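You operate a simulated robot arm through the tools that you are given. There is no shell and no other tool.

You run a simulated robot arm. Do the job below in one go: nothing can be reset, and whatever is moved stays where it is left.

JOB
Add one shot to the bag under the sugar hopper, stand it in its row and fit the purple clip.
Fine: the shuttle ends in the open. Set down upright: bag thirty-one.

It is judged by the outcome, as a careful person would: the job done as asked, and still so three seconds after it is handed in. It fails if anything else is knocked over, pushed out of place, dropped, spilled or broken.

ROBOT AND FRAMES
A 6-joint arm with a two-finger gripper, fixed in place. Base frame: the origin is at the foot of the arm, x ahead of it, y to its left, z up; the work surface is at about z = 820. Units: mm, rad, N and s.
Its first joint turns from -2.897 to 2.897 rad. Payload 3.43 kg.
The tool frame sits at the grasp point between the pads (the TCP): z along the fingers, y along the line on which they close. The tips reach 20 mm beyond it. The gripper opens to 190 mm. The gripper's body begins 248 mm behind the TCP.
Orientation is that of the tool frame in the base frame, as a unit quaternion [w, x, y, z]. With the fingers straight down and closing along the base's y, the tool's x points along the base's -x, its y along +y and its z along -z.

CONTROLS
- The arm moves only by the tool play_rows. Its argument "deltas" is a list that holds one entry, the list of rows, each a list of 7 numbers: the shift along the tool's x, y, z in mm, then the turn, a rotation vector about the tool's x, y, z in degrees, then the closure in counts, from 0 (fully open) to 255 (shut). In form: [[[tx, ty, tz, ax, ay, az, gripper], ...]]. A call has 1 to 20 rows; each row shifts and turns the commanded pose from where the row before left it, along the tool's axes as they then stand. A row lasts 0.2 s, in which the tool goes at most 50 mm and 0.15 rad; a call with a longer step from one row to the next is refused whole, and so is a gripper value outside its range. A pose out of reach is approached as far as the arm can. The call stops where the force on the tool passes 40 N (or 10 N more than at its start, if that is more) or the arm is blocked; 0.2 s more then pass. The fingers move at their own pace (about 153 mm/s each) and stop on an object; they squeeze with about 24 N. The grip force told is the motor's: it shows also when the fingers shut on nothing. Time passes only in rows, and 0.2 s behind the last, so rows that do not move let the fingers close. The reply holds the time, the measured pose of the TCP, the force on the tool along the base axes, the opening and the grip force, in the units named above and with some noise, with the torque about the TCP (base axes, N m) and any sound that the robot's microphone picked up, and new pictures: "views" is both (left out), scene, wrist or none.
- Cameras (640 x 400 px; columns grow to the right, rows downward): "scene" is fixed at [49.7, 500.6, 1570]; the picture's right is [-0.52, -0.85, 0.00], its down [-0.50, 0.30, -0.81] and it looks along [0.69, -0.42, -0.58] (base axes); focal length 320 px, centre (320, 200). "wrist" rides on the gripper at [70, -8, -288] in the tool frame; the picture's right is [0.12, 0.99, 0.00], its down [-0.96, 0.12, -0.25] and it looks along [-0.25, 0.03, 0.97] (tool axes); focal length 261 px, centre (320, 200). There is no depth. A picture from a camera that has moved, and an enlarged one, comes with that camera's place and axes in the base frame and with its lens.
- raise_lower(by): slides the trunk up (or, below 0, down) by that many mm; the arm rides with it, the base frame stays. It gives what a move gives, with no picture.
- enlarge(camera, box): a new picture of the part [left, top, right, bottom] of that camera's present view, enlarged. It takes no simulated time.
- close_job(): hands the job in; it is judged then, once.

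Nothing tells you positions but the pictures and the camera data. Unless the task says otherwise, let go and move clear before handing in.

The tools are called after "Emit:" as name(argument=value, ...) on one line, values as JSON. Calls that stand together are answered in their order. play_rows: Moves the arm, as the interface text tells. Its arguments: {"type":"object","properties":{"deltas":{"type":"array","items":{"type":"array","items":{"type":"array","items":{"type":"number"}}}},"views":{"type":"string","enum":["both","scene","wrist","none"]}},"required":["deltas"]} The other tools are called the same way: raise_lower (by) slides the trunk up or down; enlarge (camera, box) takes an enlarged picture of a part of a camera's view; close_job () hands the job in.

At the start:

```text
clock: 0.0
ee_pos: [606.5, -47.5, 1144.8]
tcp_rot: [0.0, 0.0, 1.0, 0.001]
contact_force: [-0.6, -0.3, 0.0]
wrist_torque: [-0.03, -0.01, -0.02]
grip_width: 190.0
finger_force: 0.1
trunk travel left (down, up): [-200.0, 240.0]
```

scene: 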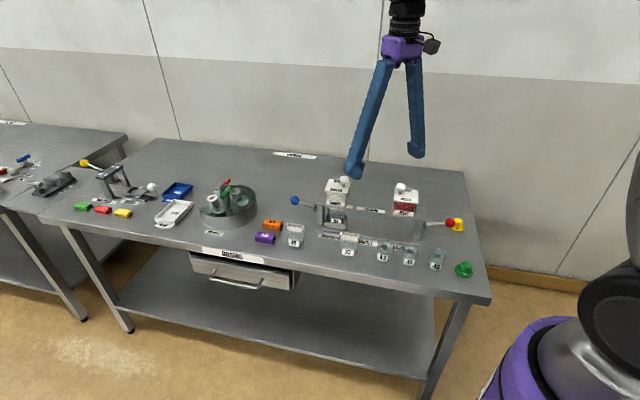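
wrist: 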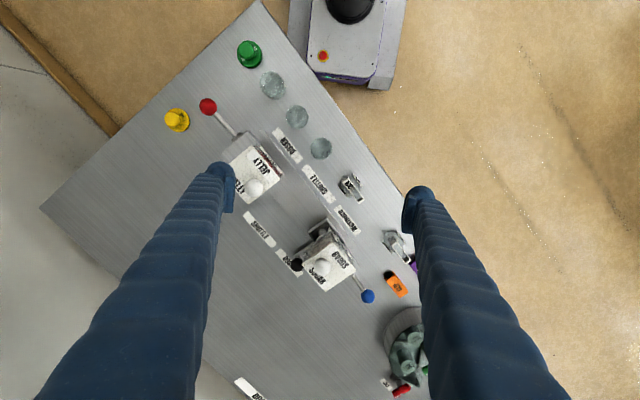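

I see a workbench with two hoppers (one labelled jelly, one sugar), several small bags or jars, clips and a few fixtures. I'll look closer before I move anything.

Emit:
enlarge(camera="scene", box=[280, 160, 480, 285])

Emit:
enlarge(camera="scene", box=[60, 140, 300, 290])

Emit:
enlarge(camera="wrist", box=[200, 100, 420, 320])

Emit:
enlarge(camera="scene", box=[240, 170, 360, 260])

```text
3.20 times, centred on (380, 222) of scene
camera zoom: at [49.7, 500.6, 1570.0], right [-0.52, -0.85, 0.0], down [-0.5, 0.3, -0.81], along [0.69, -0.42, -0.58], focal length 1025 px, centre (128, 128)
```

zoom: 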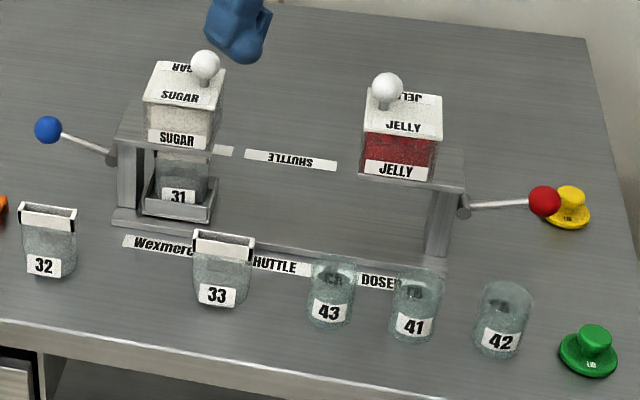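

```text
2.67 times, centred on (180, 215) of scene
camera zoom: at [49.7, 500.6, 1570.0], right [-0.52, -0.85, 0.0], down [-0.5, 0.3, -0.81], along [0.69, -0.42, -0.58], focal length 854 px, centre (693, 160)
```

zoom: 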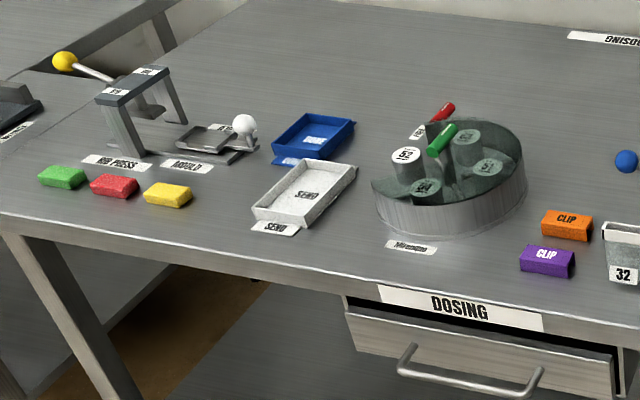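

```text
1.82 times, centred on (310, 210) of wrist
camera zoom: at [535.4, -55.4, 1432.3], right [-0.12, 0.99, 0.0], down [0.96, 0.12, 0.25], along [0.25, 0.03, -0.97], focal length 474 px, centre (338, 182)
```

zoom: 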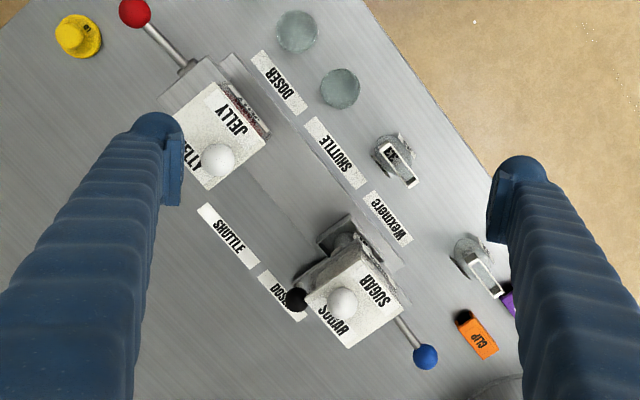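

```text
4.44 times, centred on (300, 215) of scene
camera zoom: at [49.7, 500.6, 1570.0], right [-0.52, -0.85, 0.0], down [-0.5, 0.3, -0.81], along [0.69, -0.42, -0.58], focal length 1424 px, centre (409, 133)
```

zoom: 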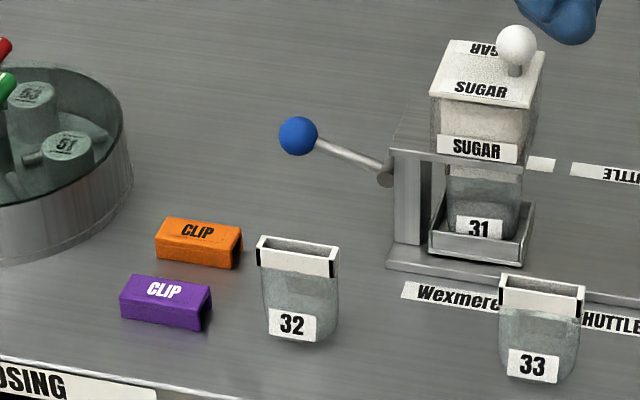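

The doser looks like a rail holding a shuttle, with bag 31 in it, under the sugar hopper. A blue lever serves sugar and a red one serves jelly. Bags 32 and 33 stand in the front row with a gap between them, and the purple clip lies left of 32. I'll zoom in further on the mechanism.

Emit:
enlarge(camera="scene", box=[285, 170, 365, 240])

Emit:
enlarge(camera="scene", box=[380, 175, 480, 245])

Emit:
enlarge(camera="wrist", box=[270, 205, 390, 315])

Emit:
enlarge(camera="scene", box=[245, 210, 315, 255])

```text
5.71 times, centred on (325, 205) of scene
camera zoom: at [49.7, 500.6, 1570.0], right [-0.52, -0.85, 0.0], down [-0.5, 0.3, -0.81], along [0.69, -0.42, -0.58], focal length 1831 px, centre (291, 171)
```

zoom: 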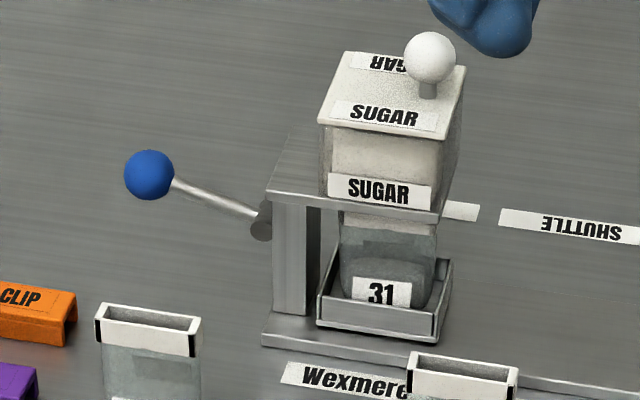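

```text
5.71 times, centred on (430, 210) of scene
camera zoom: at [49.7, 500.6, 1570.0], right [-0.52, -0.85, 0.0], down [-0.5, 0.3, -0.81], along [0.69, -0.42, -0.58], focal length 1831 px, centre (-309, 143)
```

zoom: 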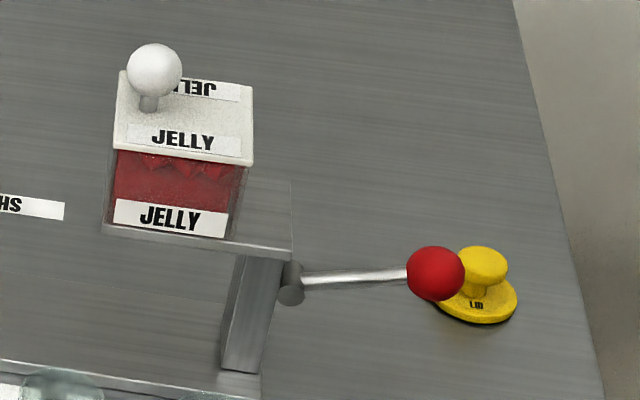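

```text
3.64 times, centred on (330, 260) of wrist
camera zoom: at [535.4, -55.4, 1432.3], right [-0.12, 0.99, 0.0], down [0.96, 0.12, 0.25], along [0.25, 0.03, -0.97], focal length 948 px, centre (284, -18)
```

zoom: 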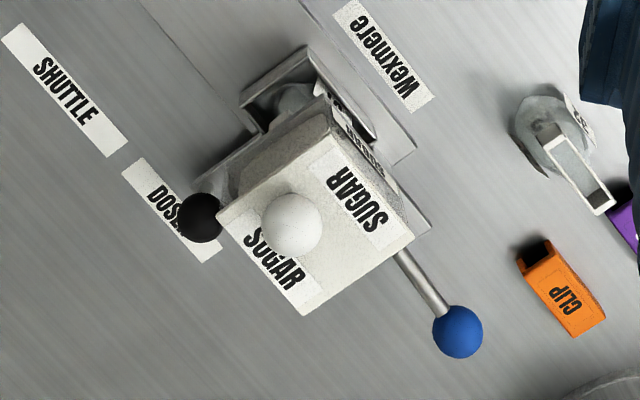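

```text
8.89 times, centred on (280, 232) of scene
camera zoom: at [49.7, 500.6, 1570.0], right [-0.52, -0.85, 0.0], down [-0.5, 0.3, -0.81], along [0.69, -0.42, -0.58], focal length 2848 px, centre (676, -89)
```

zoom: 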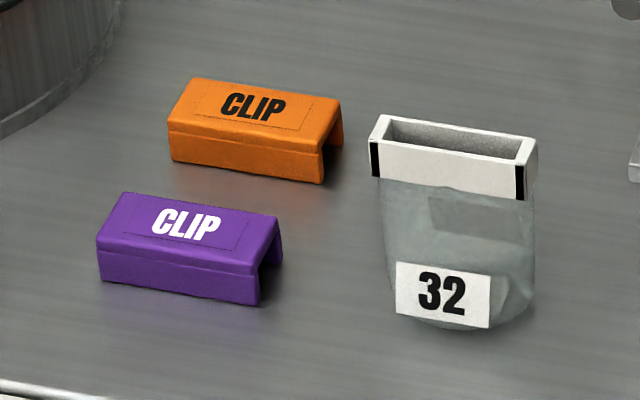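

The front row runs at about 45° to my base axes, bags 32 and 33 have a gap between them, and the doser sits about 130 mm behind the row. A black knob, probably the shuttle's handle, shows behind the sugar hopper. I'll turn the tool 45° to line up with the bench and move over the open middle of the doser for a closer look.

Emit:
play_rows(deltas=[[[0, 0, 0, 0, 0, -7.5, 0], [0, 0, 0, 0, 0, -7.5, 0], [0, 0, 0, 0, 0, -7.5, 0], [0, 0, 0, 0, 0, -7.5, 0], [0, 0, 0, 0, 0, -7.5, 0], [0, 0, 0, 0, 0, -7.5, 0], [-15, -46, 0, 0, 0, 0, 0], [-15, -46, 0, 0, 0, 0, 0], [-15, -46, 0, 0, 0, 0, 0], [0, 0, 0, 0, 0, 0, 0]]], views="both")

```text
clock: 2.2
ee_pos: [735.2, -117.0, 1145.4]
tcp_rot: [0.0, -0.383, 0.924, 0.001]
contact_force: [-0.6, 0.5, 0.1]
wrist_torque: [0.08, -0.02, 0.02]
grip_width: 190.1
finger_force: 0.1
trunk travel left (down, up): [-200.0, 240.0]
camera wrist: at [690.6, -172.0, 1433.7], right [-0.79, 0.62, 0.0], down [0.6, 0.76, 0.25], along [0.15, 0.19, -0.97], focal length 261 px, centre (320, 200)
```

scene: 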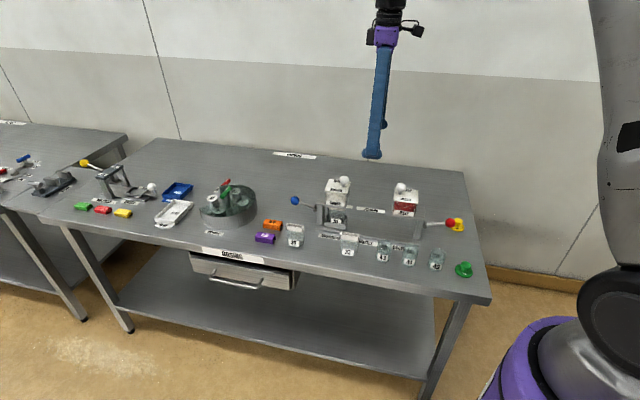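
wrist: 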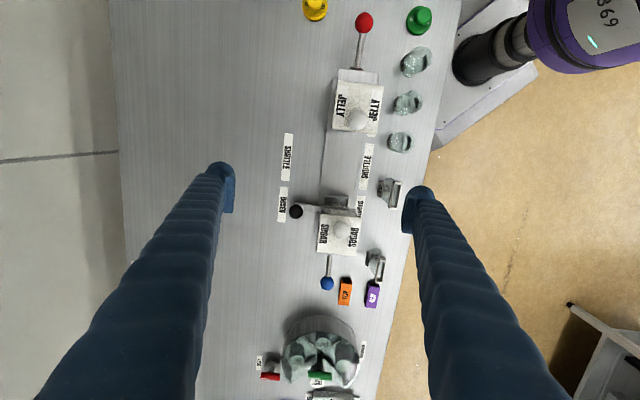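

The view is now aligned with the bench, and the black knob shows behind the sugar hopper on the shuttle's rear side. I'll enlarge that area.

Emit:
enlarge(camera="wrist", box=[270, 170, 390, 310])

Emit:
enlarge(camera="wrist", box=[270, 60, 390, 200])

```text
2.86 times, centred on (330, 240) of wrist
camera zoom: at [690.6, -172.0, 1433.7], right [-0.79, 0.62, 0.0], down [0.6, 0.76, 0.25], along [0.15, 0.19, -0.97], focal length 745 px, centre (291, 86)
```

zoom: 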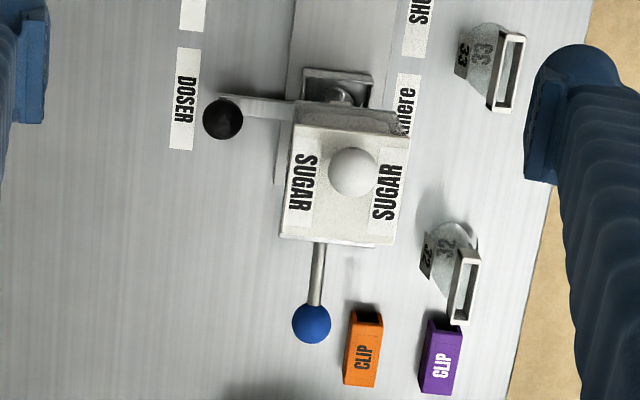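

```text
2.86 times, centred on (330, 130) of wrist
camera zoom: at [690.6, -172.0, 1433.7], right [-0.79, 0.62, 0.0], down [0.6, 0.76, 0.25], along [0.15, 0.19, -0.97], focal length 745 px, centre (291, 400)
```

zoom: 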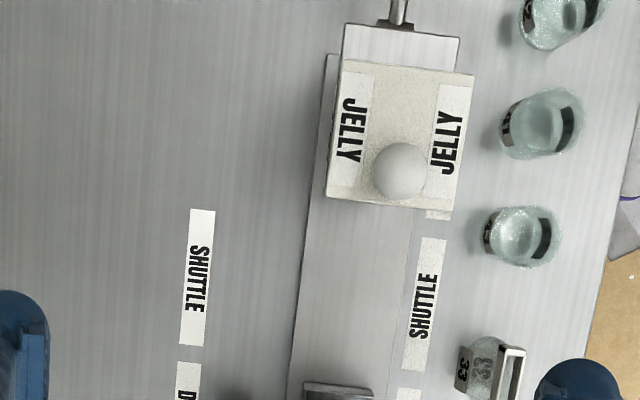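

I place the black shuttle knob at about z 879, some 90 mm behind the sugar hopper's centreline, and the blue lever ball at about z 905. Next I close the fingers and hover above the blue ball.

Emit:
play_rows(deltas=[[[-42.5, 8.1, 0, 0, 0, 0, 255], [-42.5, 8.1, 0, 0, 0, 0, 255], [-42.5, 8.1, 0, 0, 0, 0, 255], [-42.5, 8.1, 0, 0, 0, 0, 255], [-42.5, 8.1, 0, 0, 0, 0, 255], [-42.5, 8.1, 0, 0, 0, 0, 255], [0, 0, 40, 0, 0, 0, 255], [0, 0, 40, 0, 0, 0, 255], [0, 0, 40, 0, 0, 0, 255], [0, 0, 40, 0, 0, 0, 255], [0, 0, 0, 0, 0, 0, 255]]], views="both")

```text
clock: 4.6
ee_pos: [882.0, 102.9, 985.5]
tcp_rot: [0.0, -0.382, 0.924, 0.0]
contact_force: [0.1, 0.4, -0.2]
wrist_torque: [0.05, 0.02, -0.01]
grip_width: 0.0
finger_force: 23.8
trunk travel left (down, up): [-200.0, 240.0]
camera wrist: at [837.8, 46.5, 1273.7], right [-0.79, 0.62, 0.0], down [0.6, 0.76, 0.25], along [0.15, 0.19, -0.97], focal length 261 px, centre (320, 200)
```

scene: 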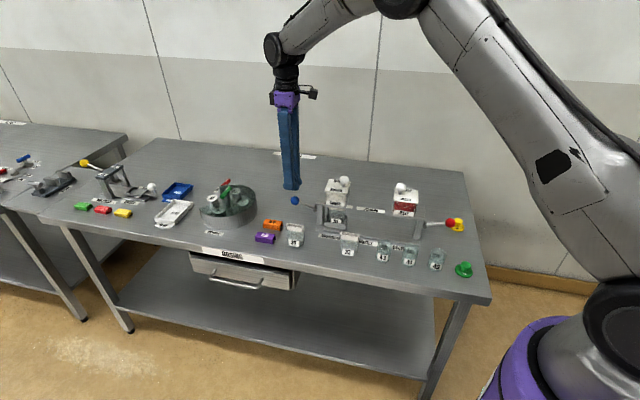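
wrist: 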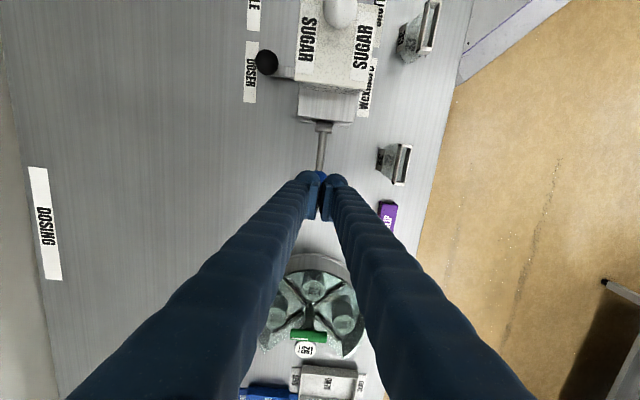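

The closed fingers hover above the blue ball. I'll check their alignment before pressing.

Emit:
enlarge(camera="wrist", box=[270, 60, 390, 230])

Emit:
enlarge(camera="scene", box=[265, 160, 365, 240])

```text
2.35 times, centred on (330, 145) of wrist
camera zoom: at [837.8, 46.5, 1273.7], right [-0.79, 0.62, 0.0], down [0.6, 0.76, 0.25], along [0.15, 0.19, -0.97], focal length 613 px, centre (296, 329)
```

zoom: 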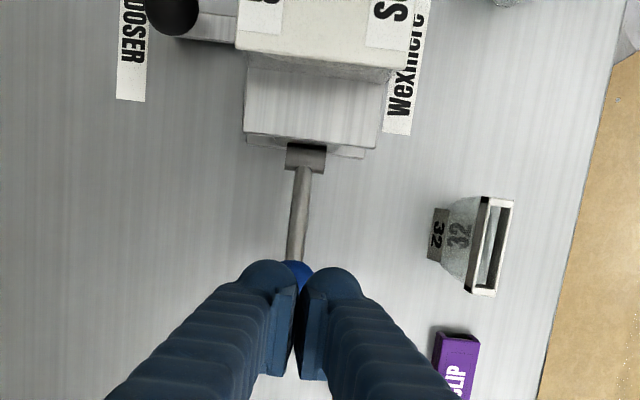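

```text
5.00 times, centred on (315, 200) of scene
camera zoom: at [49.7, 500.6, 1570.0], right [-0.52, -0.85, 0.0], down [-0.5, 0.3, -0.81], along [0.69, -0.42, -0.58], focal length 1602 px, centre (345, 200)
```

zoom: 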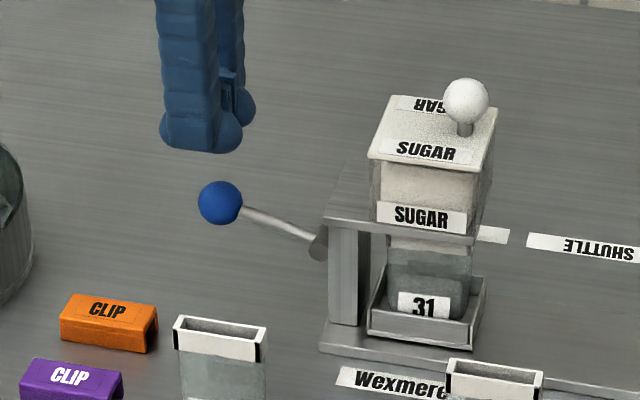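

The ball sits just under the fingertips. I'll descend to it and start pressing the lever down gently.

Emit:
play_rows(deltas=[[[6, 0, 20, 0, 0, 0, 255], [0, 0, 18, 0, 0, 0, 255], [0, 0, 5, 0, 0, 0, 255], [0, 0, 5, 0, 0, 0, 255], [0, 0, 5, 0, 0, 0, 255], [0, 0, 5, 0, 0, 0, 255]]], views="scene")

Emit:
enlarge(camera="scene", box=[265, 160, 365, 240])

```text
clock: 6.0
ee_pos: [877.7, 99.1, 928.0]
tcp_rot: [0.0, -0.382, 0.924, 0.0]
contact_force: [0.5, -0.5, 1.1]
wrist_torque: [0.01, 0.0, -0.01]
grip_width: 0.0
finger_force: 24.4
trunk travel left (down, up): [-200.0, 240.0]
```

scene: 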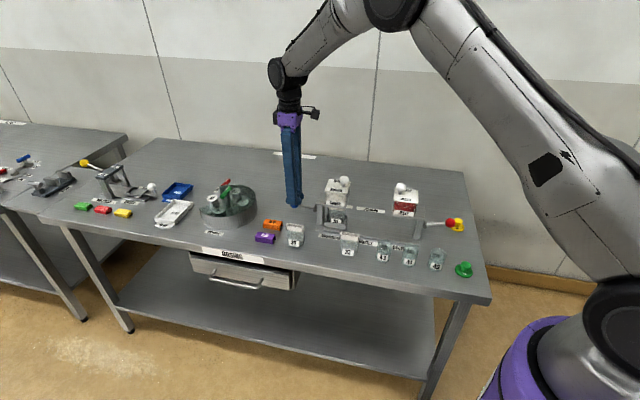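

```text
5.00 times, centred on (315, 200) of scene
camera zoom: at [49.7, 500.6, 1570.0], right [-0.52, -0.85, 0.0], down [-0.5, 0.3, -0.81], along [0.69, -0.42, -0.58], focal length 1602 px, centre (345, 200)
```

zoom: 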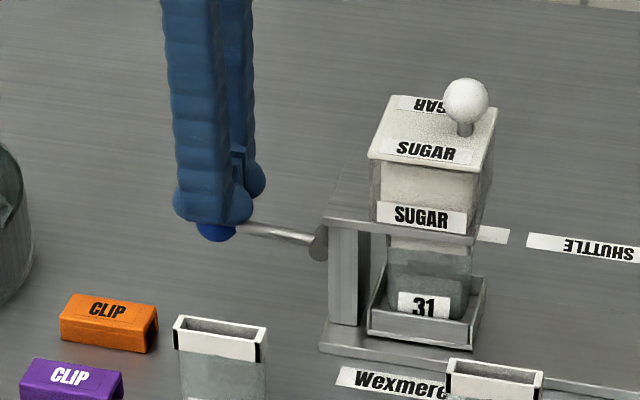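

The lever is moving down with very little resistance. I'll keep pressing in small steps.

Emit:
play_rows(deltas=[[[0, 0, 5, 0, 0, 0, 255], [0, 0, 5, 0, 0, 0, 255], [0, 0, 5, 0, 0, 0, 255], [0, 0, 5, 0, 0, 0, 255]]], views="none")

Emit:
enlarge(camera="scene", box=[265, 160, 365, 240])

```text
clock: 7.0
ee_pos: [877.2, 96.9, 906.5]
tcp_rot: [-0.001, -0.383, 0.924, 0.0]
contact_force: [0.3, 0.4, 1.6]
wrist_torque: [0.0, -0.02, 0.06]
grip_width: 0.0
finger_force: 24.4
trunk travel left (down, up): [-200.0, 240.0]
```

```text
5.00 times, centred on (315, 200) of scene
camera zoom: at [49.7, 500.6, 1570.0], right [-0.52, -0.85, 0.0], down [-0.5, 0.3, -0.81], along [0.69, -0.42, -0.58], focal length 1602 px, centre (345, 200)
```

zoom: 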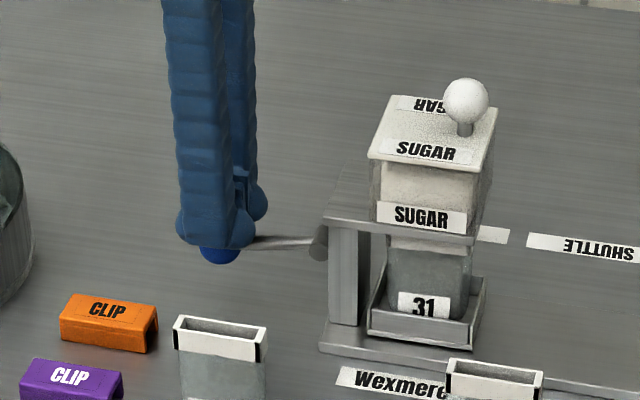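

The lever is now just below horizontal and the force is still small. I'll keep pressing until it clicks or reaches a stop.

Emit:
play_rows(deltas=[[[0, 0, 4, 0, 0, 0, 255], [0, 0, 4, 0, 0, 0, 255], [0, 0, 4, 0, 0, 0, 255]]], views="none")

Emit:
enlarge(camera="scene", box=[265, 160, 365, 240])

```text
clock: 7.8
ee_pos: [877.3, 98.0, 897.0]
tcp_rot: [0.002, -0.382, 0.924, 0.0]
contact_force: [1.2, 1.8, 21.2]
wrist_torque: [-0.07, -0.19, -0.11]
grip_width: 0.0
finger_force: 24.0
trunk travel left (down, up): [-200.0, 240.0]
```

```text
5.00 times, centred on (315, 200) of scene
camera zoom: at [49.7, 500.6, 1570.0], right [-0.52, -0.85, 0.0], down [-0.5, 0.3, -0.81], along [0.69, -0.42, -0.58], focal length 1602 px, centre (345, 200)
```

zoom: 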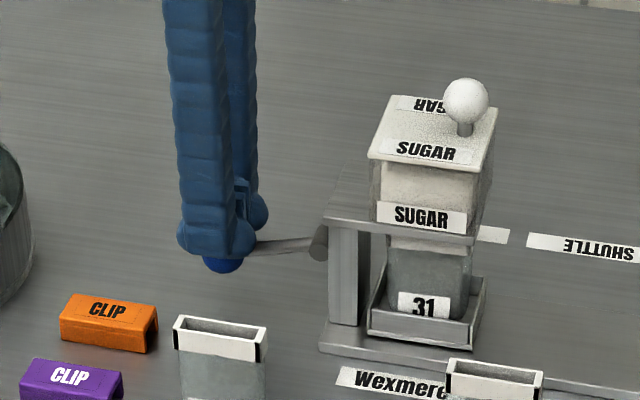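

The force rose to 21 N, so the lever is at its stop. I'll hold it there briefly and look at the bag and hopper.

Emit:
play_rows(deltas=[[[0, 0, 0, 0, 0, 0, 255], [0, 0, 0, 0, 0, 0, 255]]], views="none")

Emit:
enlarge(camera="scene", box=[320, 175, 365, 235])

```text
clock: 8.4
ee_pos: [877.7, 97.6, 898.2]
tcp_rot: [0.002, -0.383, 0.924, 0.0]
contact_force: [8.5, 2.1, 31.2]
wrist_torque: [-0.1, -0.35, 0.0]
grip_width: 0.1
finger_force: 23.6
trunk travel left (down, up): [-200.0, 240.0]
```

```text
6.67 times, centred on (342, 205) of scene
camera zoom: at [49.7, 500.6, 1570.0], right [-0.52, -0.85, 0.0], down [-0.5, 0.3, -0.81], along [0.69, -0.42, -0.58], focal length 2136 px, centre (170, 167)
```

zoom: 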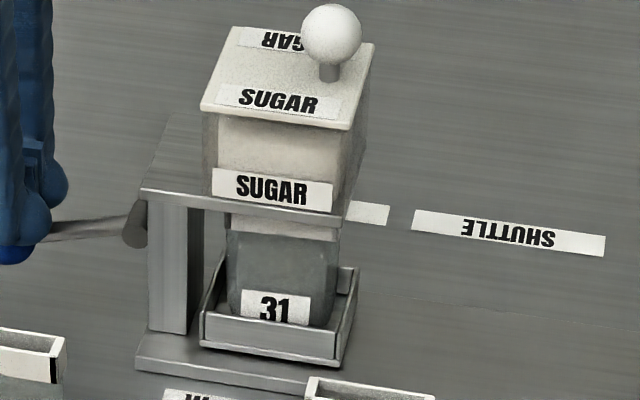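

The lever is at its stop. I'll lift off and see whether it springs back and whether anything changes in the bag.

Emit:
play_rows(deltas=[[[0, 0, -10, 0, 0, 0, 255], [0, 0, -20, 0, 0, 0, 255], [0, 0, -30, 0, 0, 0, 255], [0, 0, -30, 0, 0, 0, 255]]], views="scene")

Emit:
enlarge(camera="scene", box=[265, 160, 365, 240])

Emit:
enlarge(camera="scene", box=[320, 175, 365, 235])

```text
clock: 9.4
ee_pos: [877.7, 97.5, 984.8]
tcp_rot: [-0.001, -0.383, 0.924, 0.0]
contact_force: [0.5, 0.2, 0.1]
wrist_torque: [0.02, 0.03, -0.03]
grip_width: 0.0
finger_force: 23.4
trunk travel left (down, up): [-200.0, 240.0]
```

scene: 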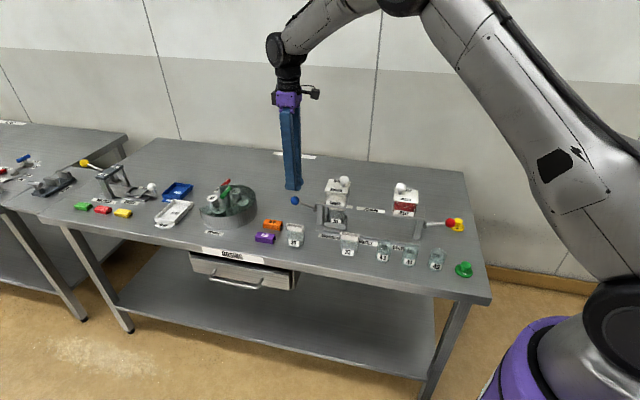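

```text
5.00 times, centred on (315, 200) of scene
camera zoom: at [49.7, 500.6, 1570.0], right [-0.52, -0.85, 0.0], down [-0.5, 0.3, -0.81], along [0.69, -0.42, -0.58], focal length 1602 px, centre (345, 200)
```

zoom: 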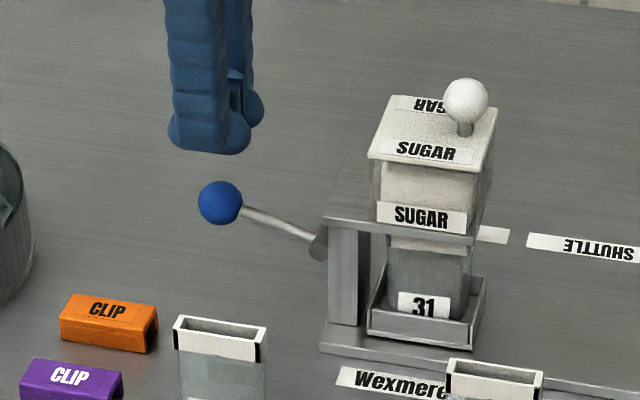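

```text
6.67 times, centred on (342, 205) of scene
camera zoom: at [49.7, 500.6, 1570.0], right [-0.52, -0.85, 0.0], down [-0.5, 0.3, -0.81], along [0.69, -0.42, -0.58], focal length 2136 px, centre (170, 167)
```

zoom: 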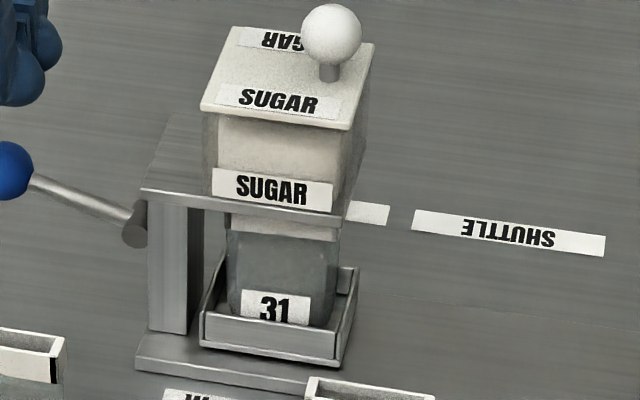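

The lever sprang back up and bag 31 looks fuller: its far label no longer shows through. I'll confirm that from above later. Now I bring the closed fingers down beside the black knob, on its left, to push the shuttle into the open.

Emit:
play_rows(deltas=[[[0, -45.7, 0, 0, 0, 0, 255], [0, -45.7, 0, 0, 0, 0, 255], [44.8, 0, 0, 0, 0, 0, 255], [42, 0, 0, 0, 0, 0, 255], [0, 0, 30, 0, 0, 0, 255], [0, 0, 30, 0, 0, 0, 255], [0, 0, 0, 0, 0, 0, 255]]], views="both")

Emit:
enlarge(camera="wrist", box=[230, 80, 400, 260])

Emit:
enlarge(camera="scene", box=[285, 150, 385, 230])

```text
clock: 11.0
ee_pos: [881.8, -31.4, 927.8]
tcp_rot: [0.002, -0.383, 0.924, 0.0]
contact_force: [0.1, 0.1, 0.6]
wrist_torque: [-0.01, -0.02, 0.01]
grip_width: 0.0
finger_force: 24.1
trunk travel left (down, up): [-200.0, 240.0]
camera wrist: at [837.9, -86.3, 1215.4], right [-0.79, 0.62, 0.0], down [0.6, 0.76, 0.25], along [0.15, 0.19, -0.97], focal length 261 px, centre (320, 200)
```

scene: 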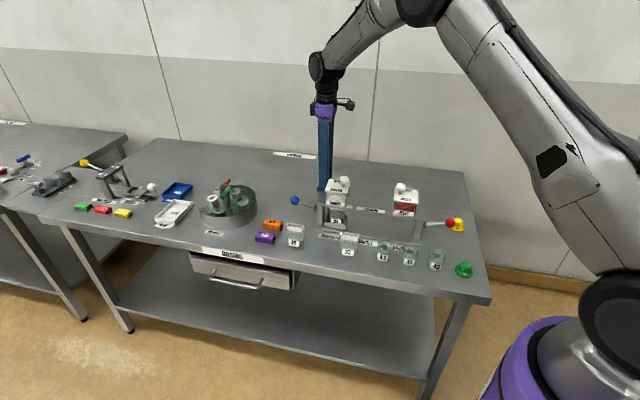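
wrist: 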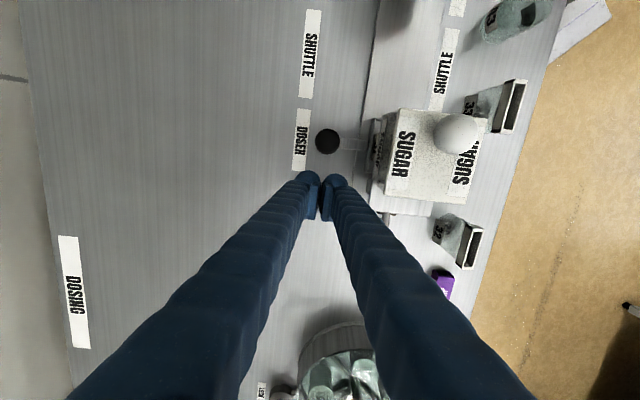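

```text
2.22 times, centred on (315, 170) of wrist
camera zoom: at [837.9, -86.3, 1215.4], right [-0.79, 0.62, 0.0], down [0.6, 0.76, 0.25], along [0.15, 0.19, -0.97], focal length 579 px, centre (331, 267)
```

zoom: 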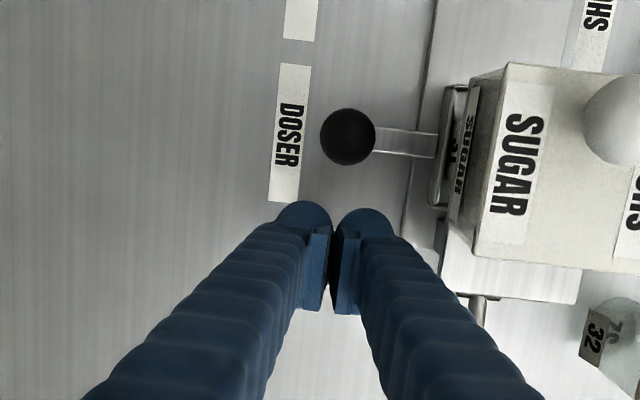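

```text
5.00 times, centred on (335, 190) of scene
camera zoom: at [49.7, 500.6, 1570.0], right [-0.52, -0.85, 0.0], down [-0.5, 0.3, -0.81], along [0.69, -0.42, -0.58], focal length 1602 px, centre (245, 250)
```

zoom: 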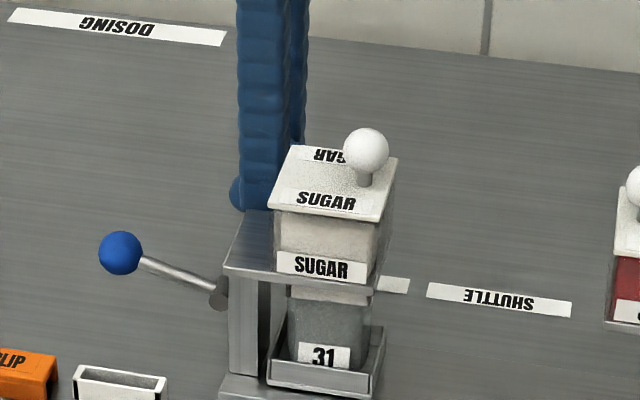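

The fingers stand about 23 mm to the left of the knob. I'll descend to knob height and push slowly toward the middle, checking the force as I go.

Emit:
play_rows(deltas=[[[0, 1, 22, 0, 0, 0, 255], [0, 1, 23, 0, 0, 0, 255], [10, 0, 0, 0, 0, 0, 255], [8, 0, 0, 0, 0, 0, 255], [4, 0, 0, 0, 0, 0, 255], [4, 0, 0, 0, 0, 0, 255], [4, 0, 0, 0, 0, 0, 255], [4, 0, 0, 0, 0, 0, 255], [4, 0, 0, 0, 0, 0, 255]]], views="wrist")

Emit:
enlarge(camera="scene", box=[305, 170, 385, 240])

```text
clock: 13.0
ee_pos: [852.5, -54.9, 878.9]
tcp_rot: [-0.001, -0.383, 0.924, 0.0]
contact_force: [0.4, 0.1, 0.8]
wrist_torque: [-0.01, 0.03, -0.02]
grip_width: 0.1
finger_force: 24.3
trunk travel left (down, up): [-200.0, 240.0]
camera wrist: at [808.1, -110.5, 1166.5], right [-0.79, 0.62, 0.0], down [0.6, 0.76, 0.25], along [0.15, 0.19, -0.97], focal length 261 px, centre (320, 200)
```

wrist: 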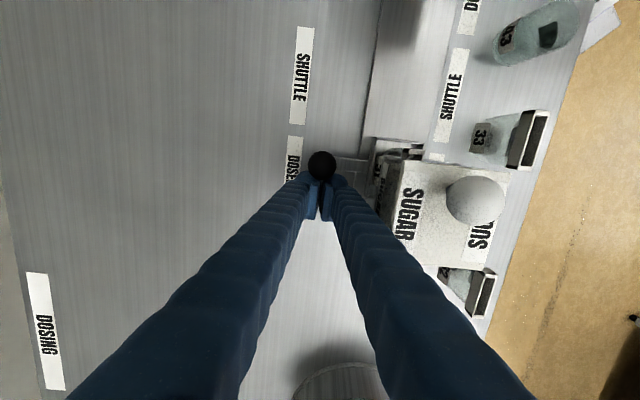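

```text
5.71 times, centred on (345, 205) of scene
camera zoom: at [49.7, 500.6, 1570.0], right [-0.52, -0.85, 0.0], down [-0.5, 0.3, -0.81], along [0.69, -0.42, -0.58], focal length 1831 px, centre (177, 171)
```

zoom: 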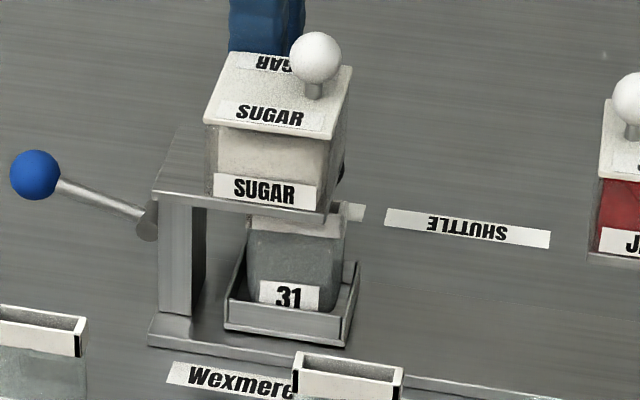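

The shuttle slides easily with the knob and the bag stays upright. I'll keep pushing toward the middle and ease off at the end.

Emit:
play_rows(deltas=[[[6, 0, 0, 0, 0, 0, 255], [7, 0, 0, 0, 0, 0, 255], [7, 0, 0, 0, 0, 0, 255], [7, 0, 0, 0, 0, 0, 255], [7, 0, 0, 0, 0, 0, 255], [7, 0, 0, 0, 0, 0, 255], [7, 0, 0, 0, 0, 0, 255], [7, 0, 0, 0, 0, 0, 255], [7, 0, 0, 0, 0, 0, 255], [7, 0, 0, 0, 0, 0, 255], [7, 0, 0, 0, 0, 0, 255], [6, 0, 0, 0, 0, 0, 255], [5, 0, 0, 0, 0, 0, 255], [4, 0, 0, 0, 0, 0, 255], [3, 0, 0, 0, 0, 0, 255], [2, 0, 0, 0, 0, 0, 255]]], views="both")

Emit:
enlarge(camera="scene", box=[325, 170, 425, 250])

```text
clock: 16.4
ee_pos: [782.3, -123.7, 878.7]
tcp_rot: [0.0, -0.383, 0.924, 0.0]
contact_force: [0.4, 0.3, -0.4]
wrist_torque: [0.0, -0.01, -0.02]
grip_width: 0.0
finger_force: 23.8
trunk travel left (down, up): [-200.0, 240.0]
camera wrist: at [740.1, -178.1, 1167.5], right [-0.79, 0.62, 0.0], down [0.6, 0.76, 0.25], along [0.15, 0.19, -0.97], focal length 261 px, centre (320, 200)
```

scene: 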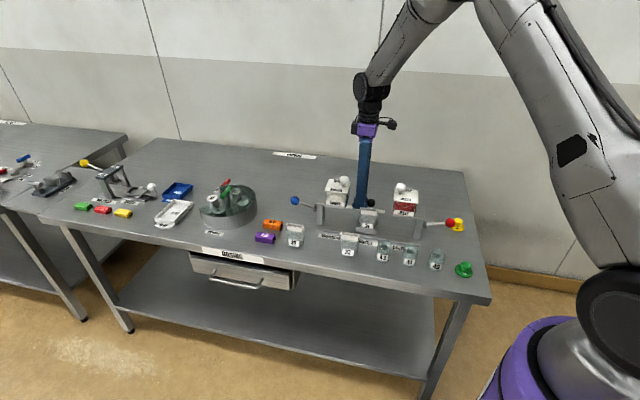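
wrist: 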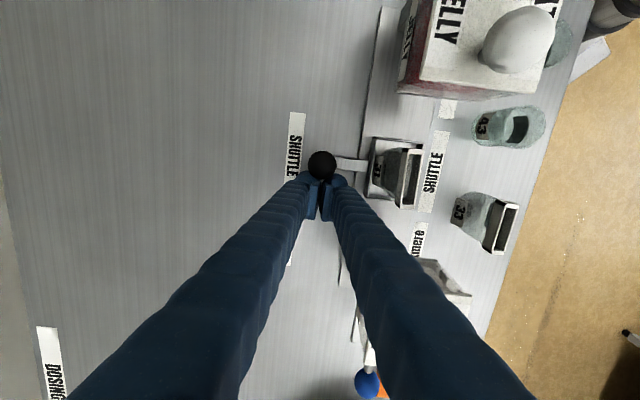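

```text
5.00 times, centred on (375, 210) of scene
camera zoom: at [49.7, 500.6, 1570.0], right [-0.52, -0.85, 0.0], down [-0.5, 0.3, -0.81], along [0.69, -0.42, -0.58], focal length 1602 px, centre (45, 150)
```

zoom: 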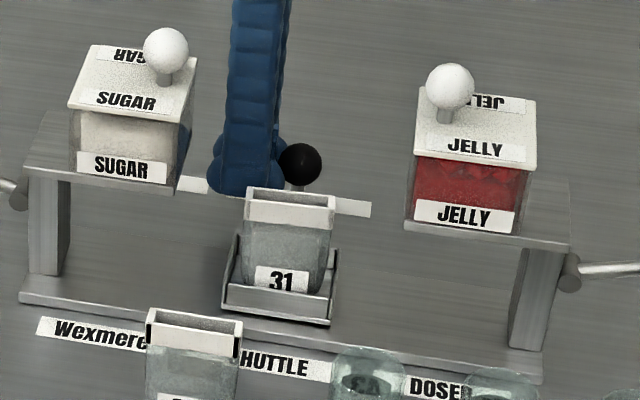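

The shuttle now stands in the open midway between the hoppers, with bag 31 upright in it. I'll back off the knob, rise, and hover over the bag with the fingers open to inspect it.

Emit:
play_rows(deltas=[[[-8, 0, 0, 0, 0, 0, 255], [0, 0, -35, 0, 0, 0, 255], [0, 0, -45, 0, 0, 0, 255], [0, 0, -45, 0, 0, 0, 255], [0, 0, -35, 0, 0, 0, 255], [43.7, 0, 0, 0, 0, 0, 255], [0, 44, 0, 0, 0, 0, 255], [0, 44, 0, 0, 0, 0, 180], [0, 0, 0, 0, 0, 0, 110], [0, 0, 0, 0, 0, 0, 110], [0, 0, 0, 0, 0, 0, 110]]], views="both")

Emit:
enlarge(camera="wrist", box=[260, 130, 380, 250])

Emit:
enlarge(camera="scene", box=[325, 170, 425, 250])

```text
clock: 18.8
ee_pos: [695.3, -81.5, 1041.8]
tcp_rot: [0.0, -0.382, 0.924, 0.0]
contact_force: [-0.5, 0.1, -0.9]
wrist_torque: [-0.12, 0.0, -0.01]
grip_width: 108.1
finger_force: 0.0
trunk travel left (down, up): [-200.0, 240.0]
camera wrist: at [652.4, -137.3, 1328.3], right [-0.79, 0.62, 0.0], down [0.6, 0.76, 0.25], along [0.15, 0.19, -0.97], focal length 261 px, centre (320, 200)
```

scene: 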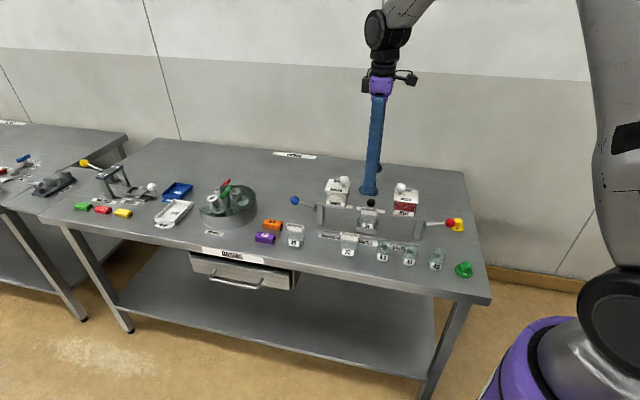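
wrist: 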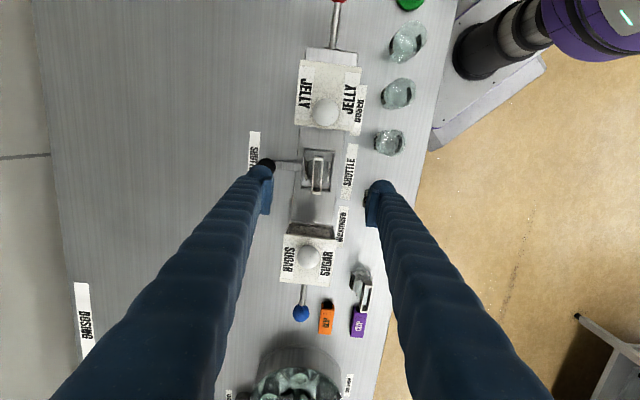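

```text
3.33 times, centred on (320, 190) of wrist
camera zoom: at [652.4, -137.3, 1328.3], right [-0.79, 0.62, 0.0], down [0.6, 0.76, 0.25], along [0.15, 0.19, -0.97], focal length 869 px, centre (320, 233)
```

zoom: 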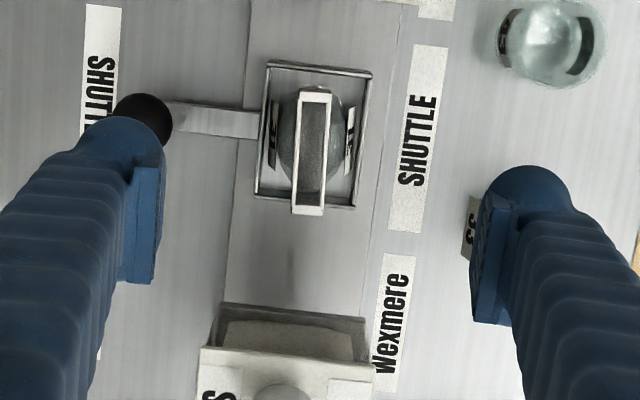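

```text
5.00 times, centred on (375, 210) of scene
camera zoom: at [49.7, 500.6, 1570.0], right [-0.52, -0.85, 0.0], down [-0.5, 0.3, -0.81], along [0.69, -0.42, -0.58], focal length 1602 px, centre (45, 150)
```

zoom: 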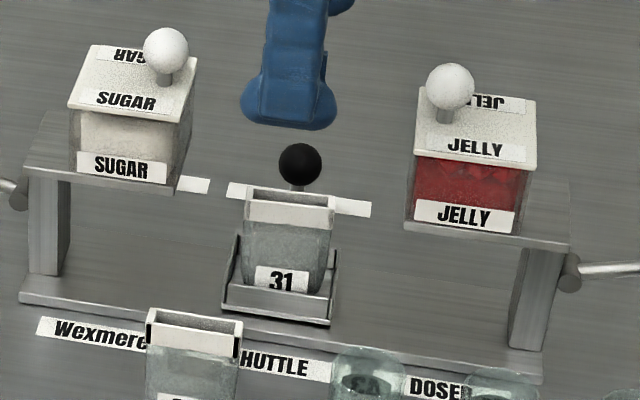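

Bag 31 is fully exposed. I'll look closely into its mouth, and at 32 for comparison, to see whether a dose went in.

Emit:
enlarge(camera="wrist", box=[295, 145, 345, 205])

Emit:
enlarge(camera="scene", box=[355, 195, 400, 240])

Emit:
enlarge(camera="scene", box=[330, 225, 375, 260])

Emit:
enlarge(camera="scene", box=[280, 215, 320, 255])

```text
6.67 times, centred on (320, 175) of wrist
camera zoom: at [652.4, -137.3, 1328.3], right [-0.79, 0.62, 0.0], down [0.6, 0.76, 0.25], along [0.15, 0.19, -0.97], focal length 1738 px, centre (320, 367)
```

zoom: 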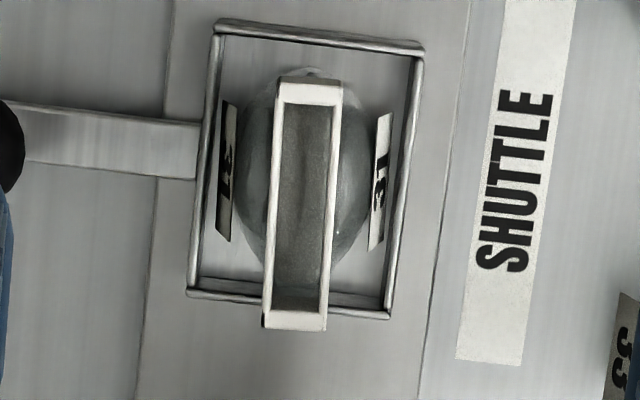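

```text
8.89 times, centred on (378, 218) of scene
camera zoom: at [49.7, 500.6, 1570.0], right [-0.52, -0.85, 0.0], down [-0.5, 0.3, -0.81], along [0.69, -0.42, -0.58], focal length 2848 px, centre (-191, 44)
```

zoom: 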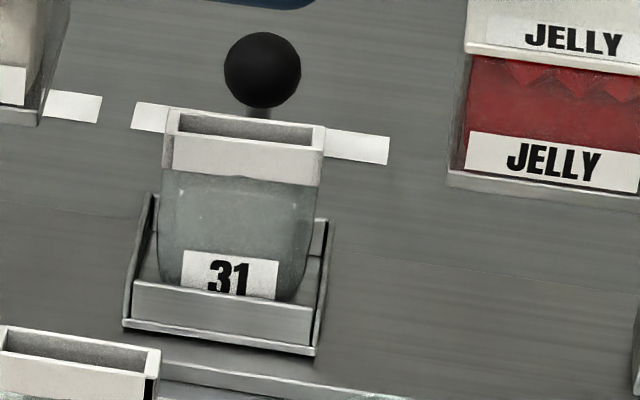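

```text
11.43 times, centred on (352, 242) of scene
camera zoom: at [49.7, 500.6, 1570.0], right [-0.52, -0.85, 0.0], down [-0.5, 0.3, -0.81], along [0.69, -0.42, -0.58], focal length 3661 px, centre (-51, -286)
```

zoom: 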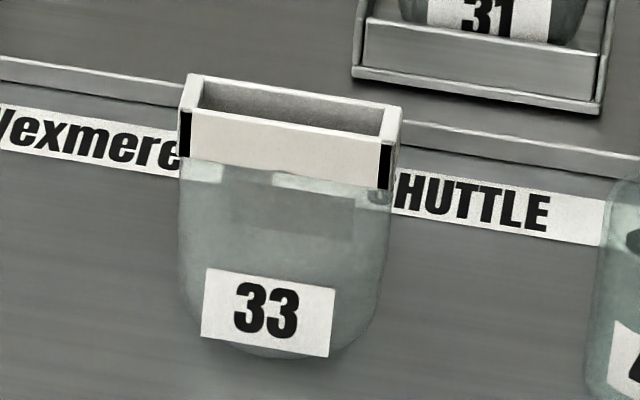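

```text
10.00 times, centred on (300, 235) of scene
camera zoom: at [49.7, 500.6, 1570.0], right [-0.52, -0.85, 0.0], down [-0.5, 0.3, -0.81], along [0.69, -0.42, -0.58], focal length 3204 px, centre (520, -150)
```

zoom: 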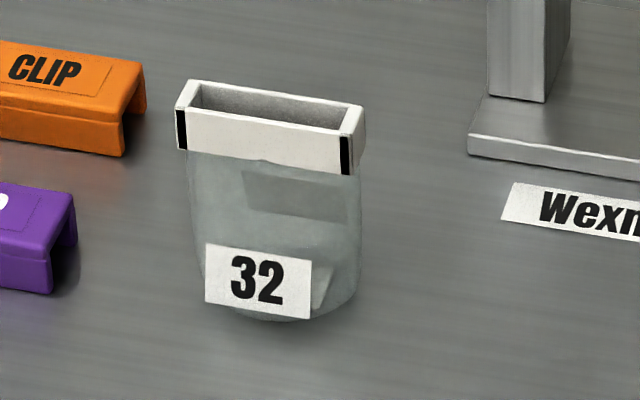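

The back label no longer shows through bag 31 as it does through 32 and 33, so the dose has gone in. Bags 32 and 33 have black end bars on their front faces and 31 shows none, so I'll look at 31's rear face before gripping it.

Emit:
play_rows(deltas=[[[0, -50, 0, 0, 0, 0, 110], [0, -50, 0, 0, 0, 0, 110], [0, -50, 0, 0, 0, 0, 110], [0, 0, 40, 0, 0, 0, 110], [0, 0, 40, 0, 0, 0, 110], [0, 0, 0, 0, 0, 0, 110]]], views="wrist")

Emit:
enlarge(camera="wrist", box=[380, 100, 560, 260])

```text
clock: 20.2
ee_pos: [806.5, -189.8, 957.9]
tcp_rot: [0.0, -0.382, 0.924, 0.0]
contact_force: [1.2, 0.3, 0.4]
wrist_torque: [-0.02, -0.01, -0.05]
grip_width: 108.0
finger_force: 0.1
trunk travel left (down, up): [-200.0, 240.0]
camera wrist: at [762.1, -245.9, 1246.0], right [-0.79, 0.62, 0.0], down [0.6, 0.76, 0.25], along [0.15, 0.19, -0.97], focal length 261 px, centre (320, 200)
```

wrist: 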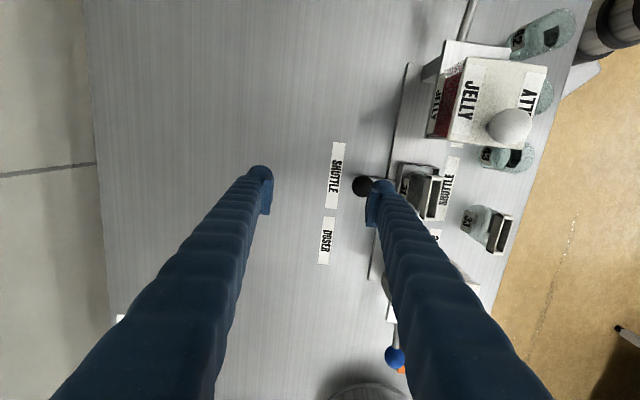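

```text
2.50 times, centred on (470, 180) of wrist
camera zoom: at [762.1, -245.9, 1246.0], right [-0.79, 0.62, 0.0], down [0.6, 0.76, 0.25], along [0.15, 0.19, -0.97], focal length 652 px, centre (-55, 250)
```

zoom: 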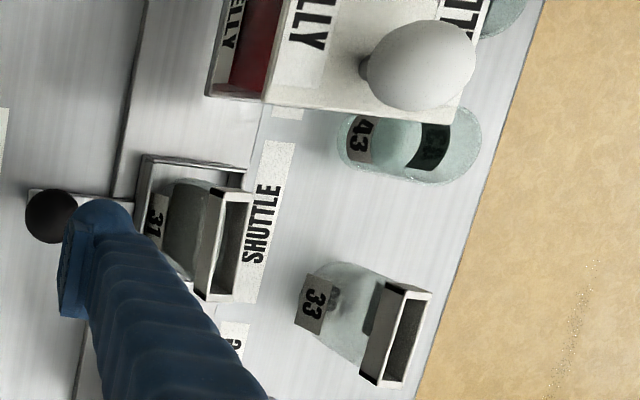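

Emit:
enlarge(camera="wrist", box=[400, 155, 460, 225])

Emit:
enlarge(camera="wrist", box=[455, 195, 520, 260])

```text
5.71 times, centred on (430, 190) of wrist
camera zoom: at [762.1, -245.9, 1246.0], right [-0.79, 0.62, 0.0], down [0.6, 0.76, 0.25], along [0.15, 0.19, -0.97], focal length 1489 px, centre (-309, 257)
```

zoom: 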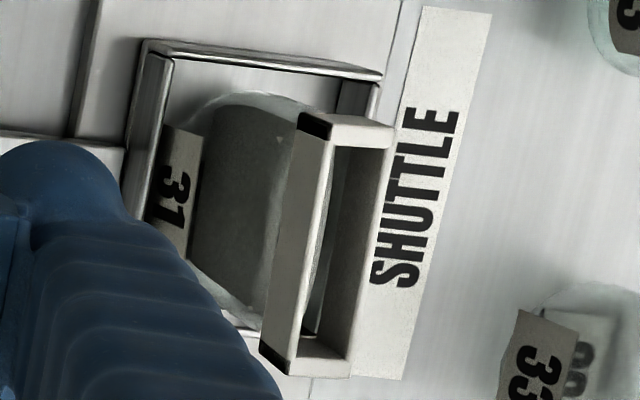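

```text
6.15 times, centred on (488, 228) of wrist
camera zoom: at [762.1, -245.9, 1246.0], right [-0.79, 0.62, 0.0], down [0.6, 0.76, 0.25], along [0.15, 0.19, -0.97], focal length 1604 px, centre (-711, 31)
```

zoom: 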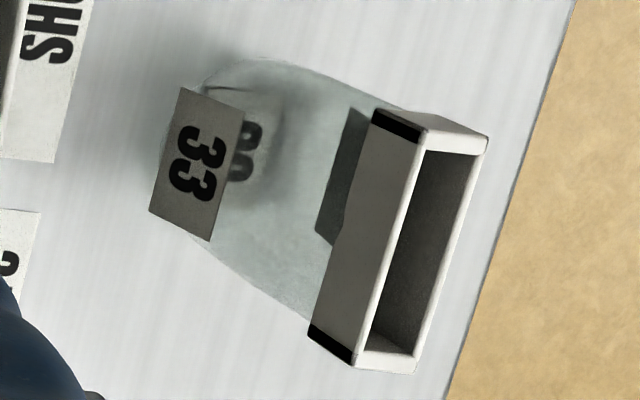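

Bag 31 also has the black bars, on its rear face at least, and it is clearly filled where 33 is empty. So the single shot is in and the bag can be taken. I'll move back over it with the jaw opened about 60 mm to check alignment.

Emit:
play_rows(deltas=[[[0, 50, 0, 0, 0, 0, 150], [1, 50, 0, 0, 0, 0, 174], [1.4, 50, 0, 0, 0, 0, 174], [0, 0, 0, 0, 0, 0, 174], [0, 0, 0, 0, 0, 0, 174]]], views="wrist")

Emit:
enlarge(camera="wrist", box=[270, 110, 370, 220])

Emit:
enlarge(camera="scene", box=[345, 170, 405, 230])

```text
clock: 21.4
ee_pos: [696.0, -88.7, 958.3]
tcp_rot: [0.0, -0.382, 0.924, 0.0]
contact_force: [0.7, 0.7, 0.2]
wrist_torque: [0.03, 0.05, 0.01]
grip_width: 60.4
finger_force: 0.1
trunk travel left (down, up): [-200.0, 240.0]
camera wrist: at [652.4, -144.0, 1246.1], right [-0.79, 0.62, 0.0], down [0.6, 0.76, 0.25], along [0.15, 0.19, -0.97], focal length 261 px, centre (320, 200)
```

wrist: 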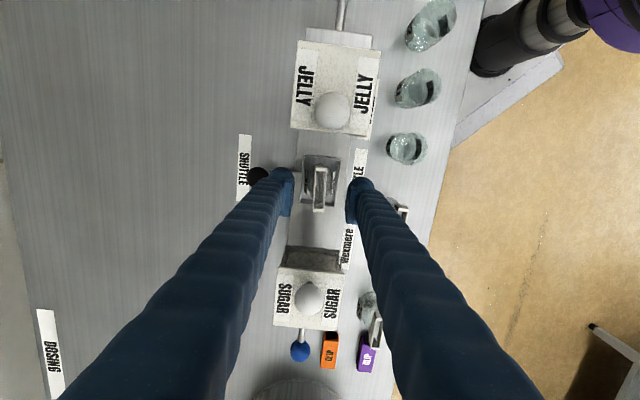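

```text
3.64 times, centred on (320, 165) of wrist
camera zoom: at [652.4, -144.0, 1246.1], right [-0.79, 0.62, 0.0], down [0.6, 0.76, 0.25], along [0.15, 0.19, -0.97], focal length 948 px, centre (320, 327)
```

zoom: 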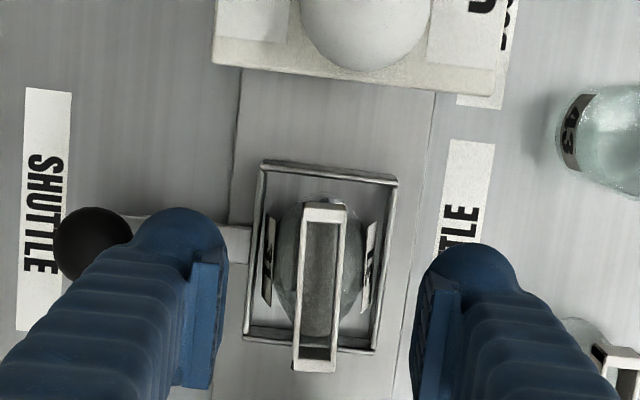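

```text
6.67 times, centred on (375, 200) of scene
camera zoom: at [49.7, 500.6, 1570.0], right [-0.52, -0.85, 0.0], down [-0.5, 0.3, -0.81], along [0.69, -0.42, -0.58], focal length 2136 px, centre (-47, 200)
```

zoom: 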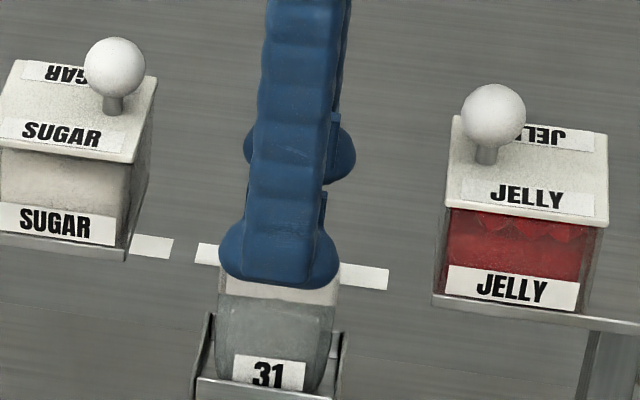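

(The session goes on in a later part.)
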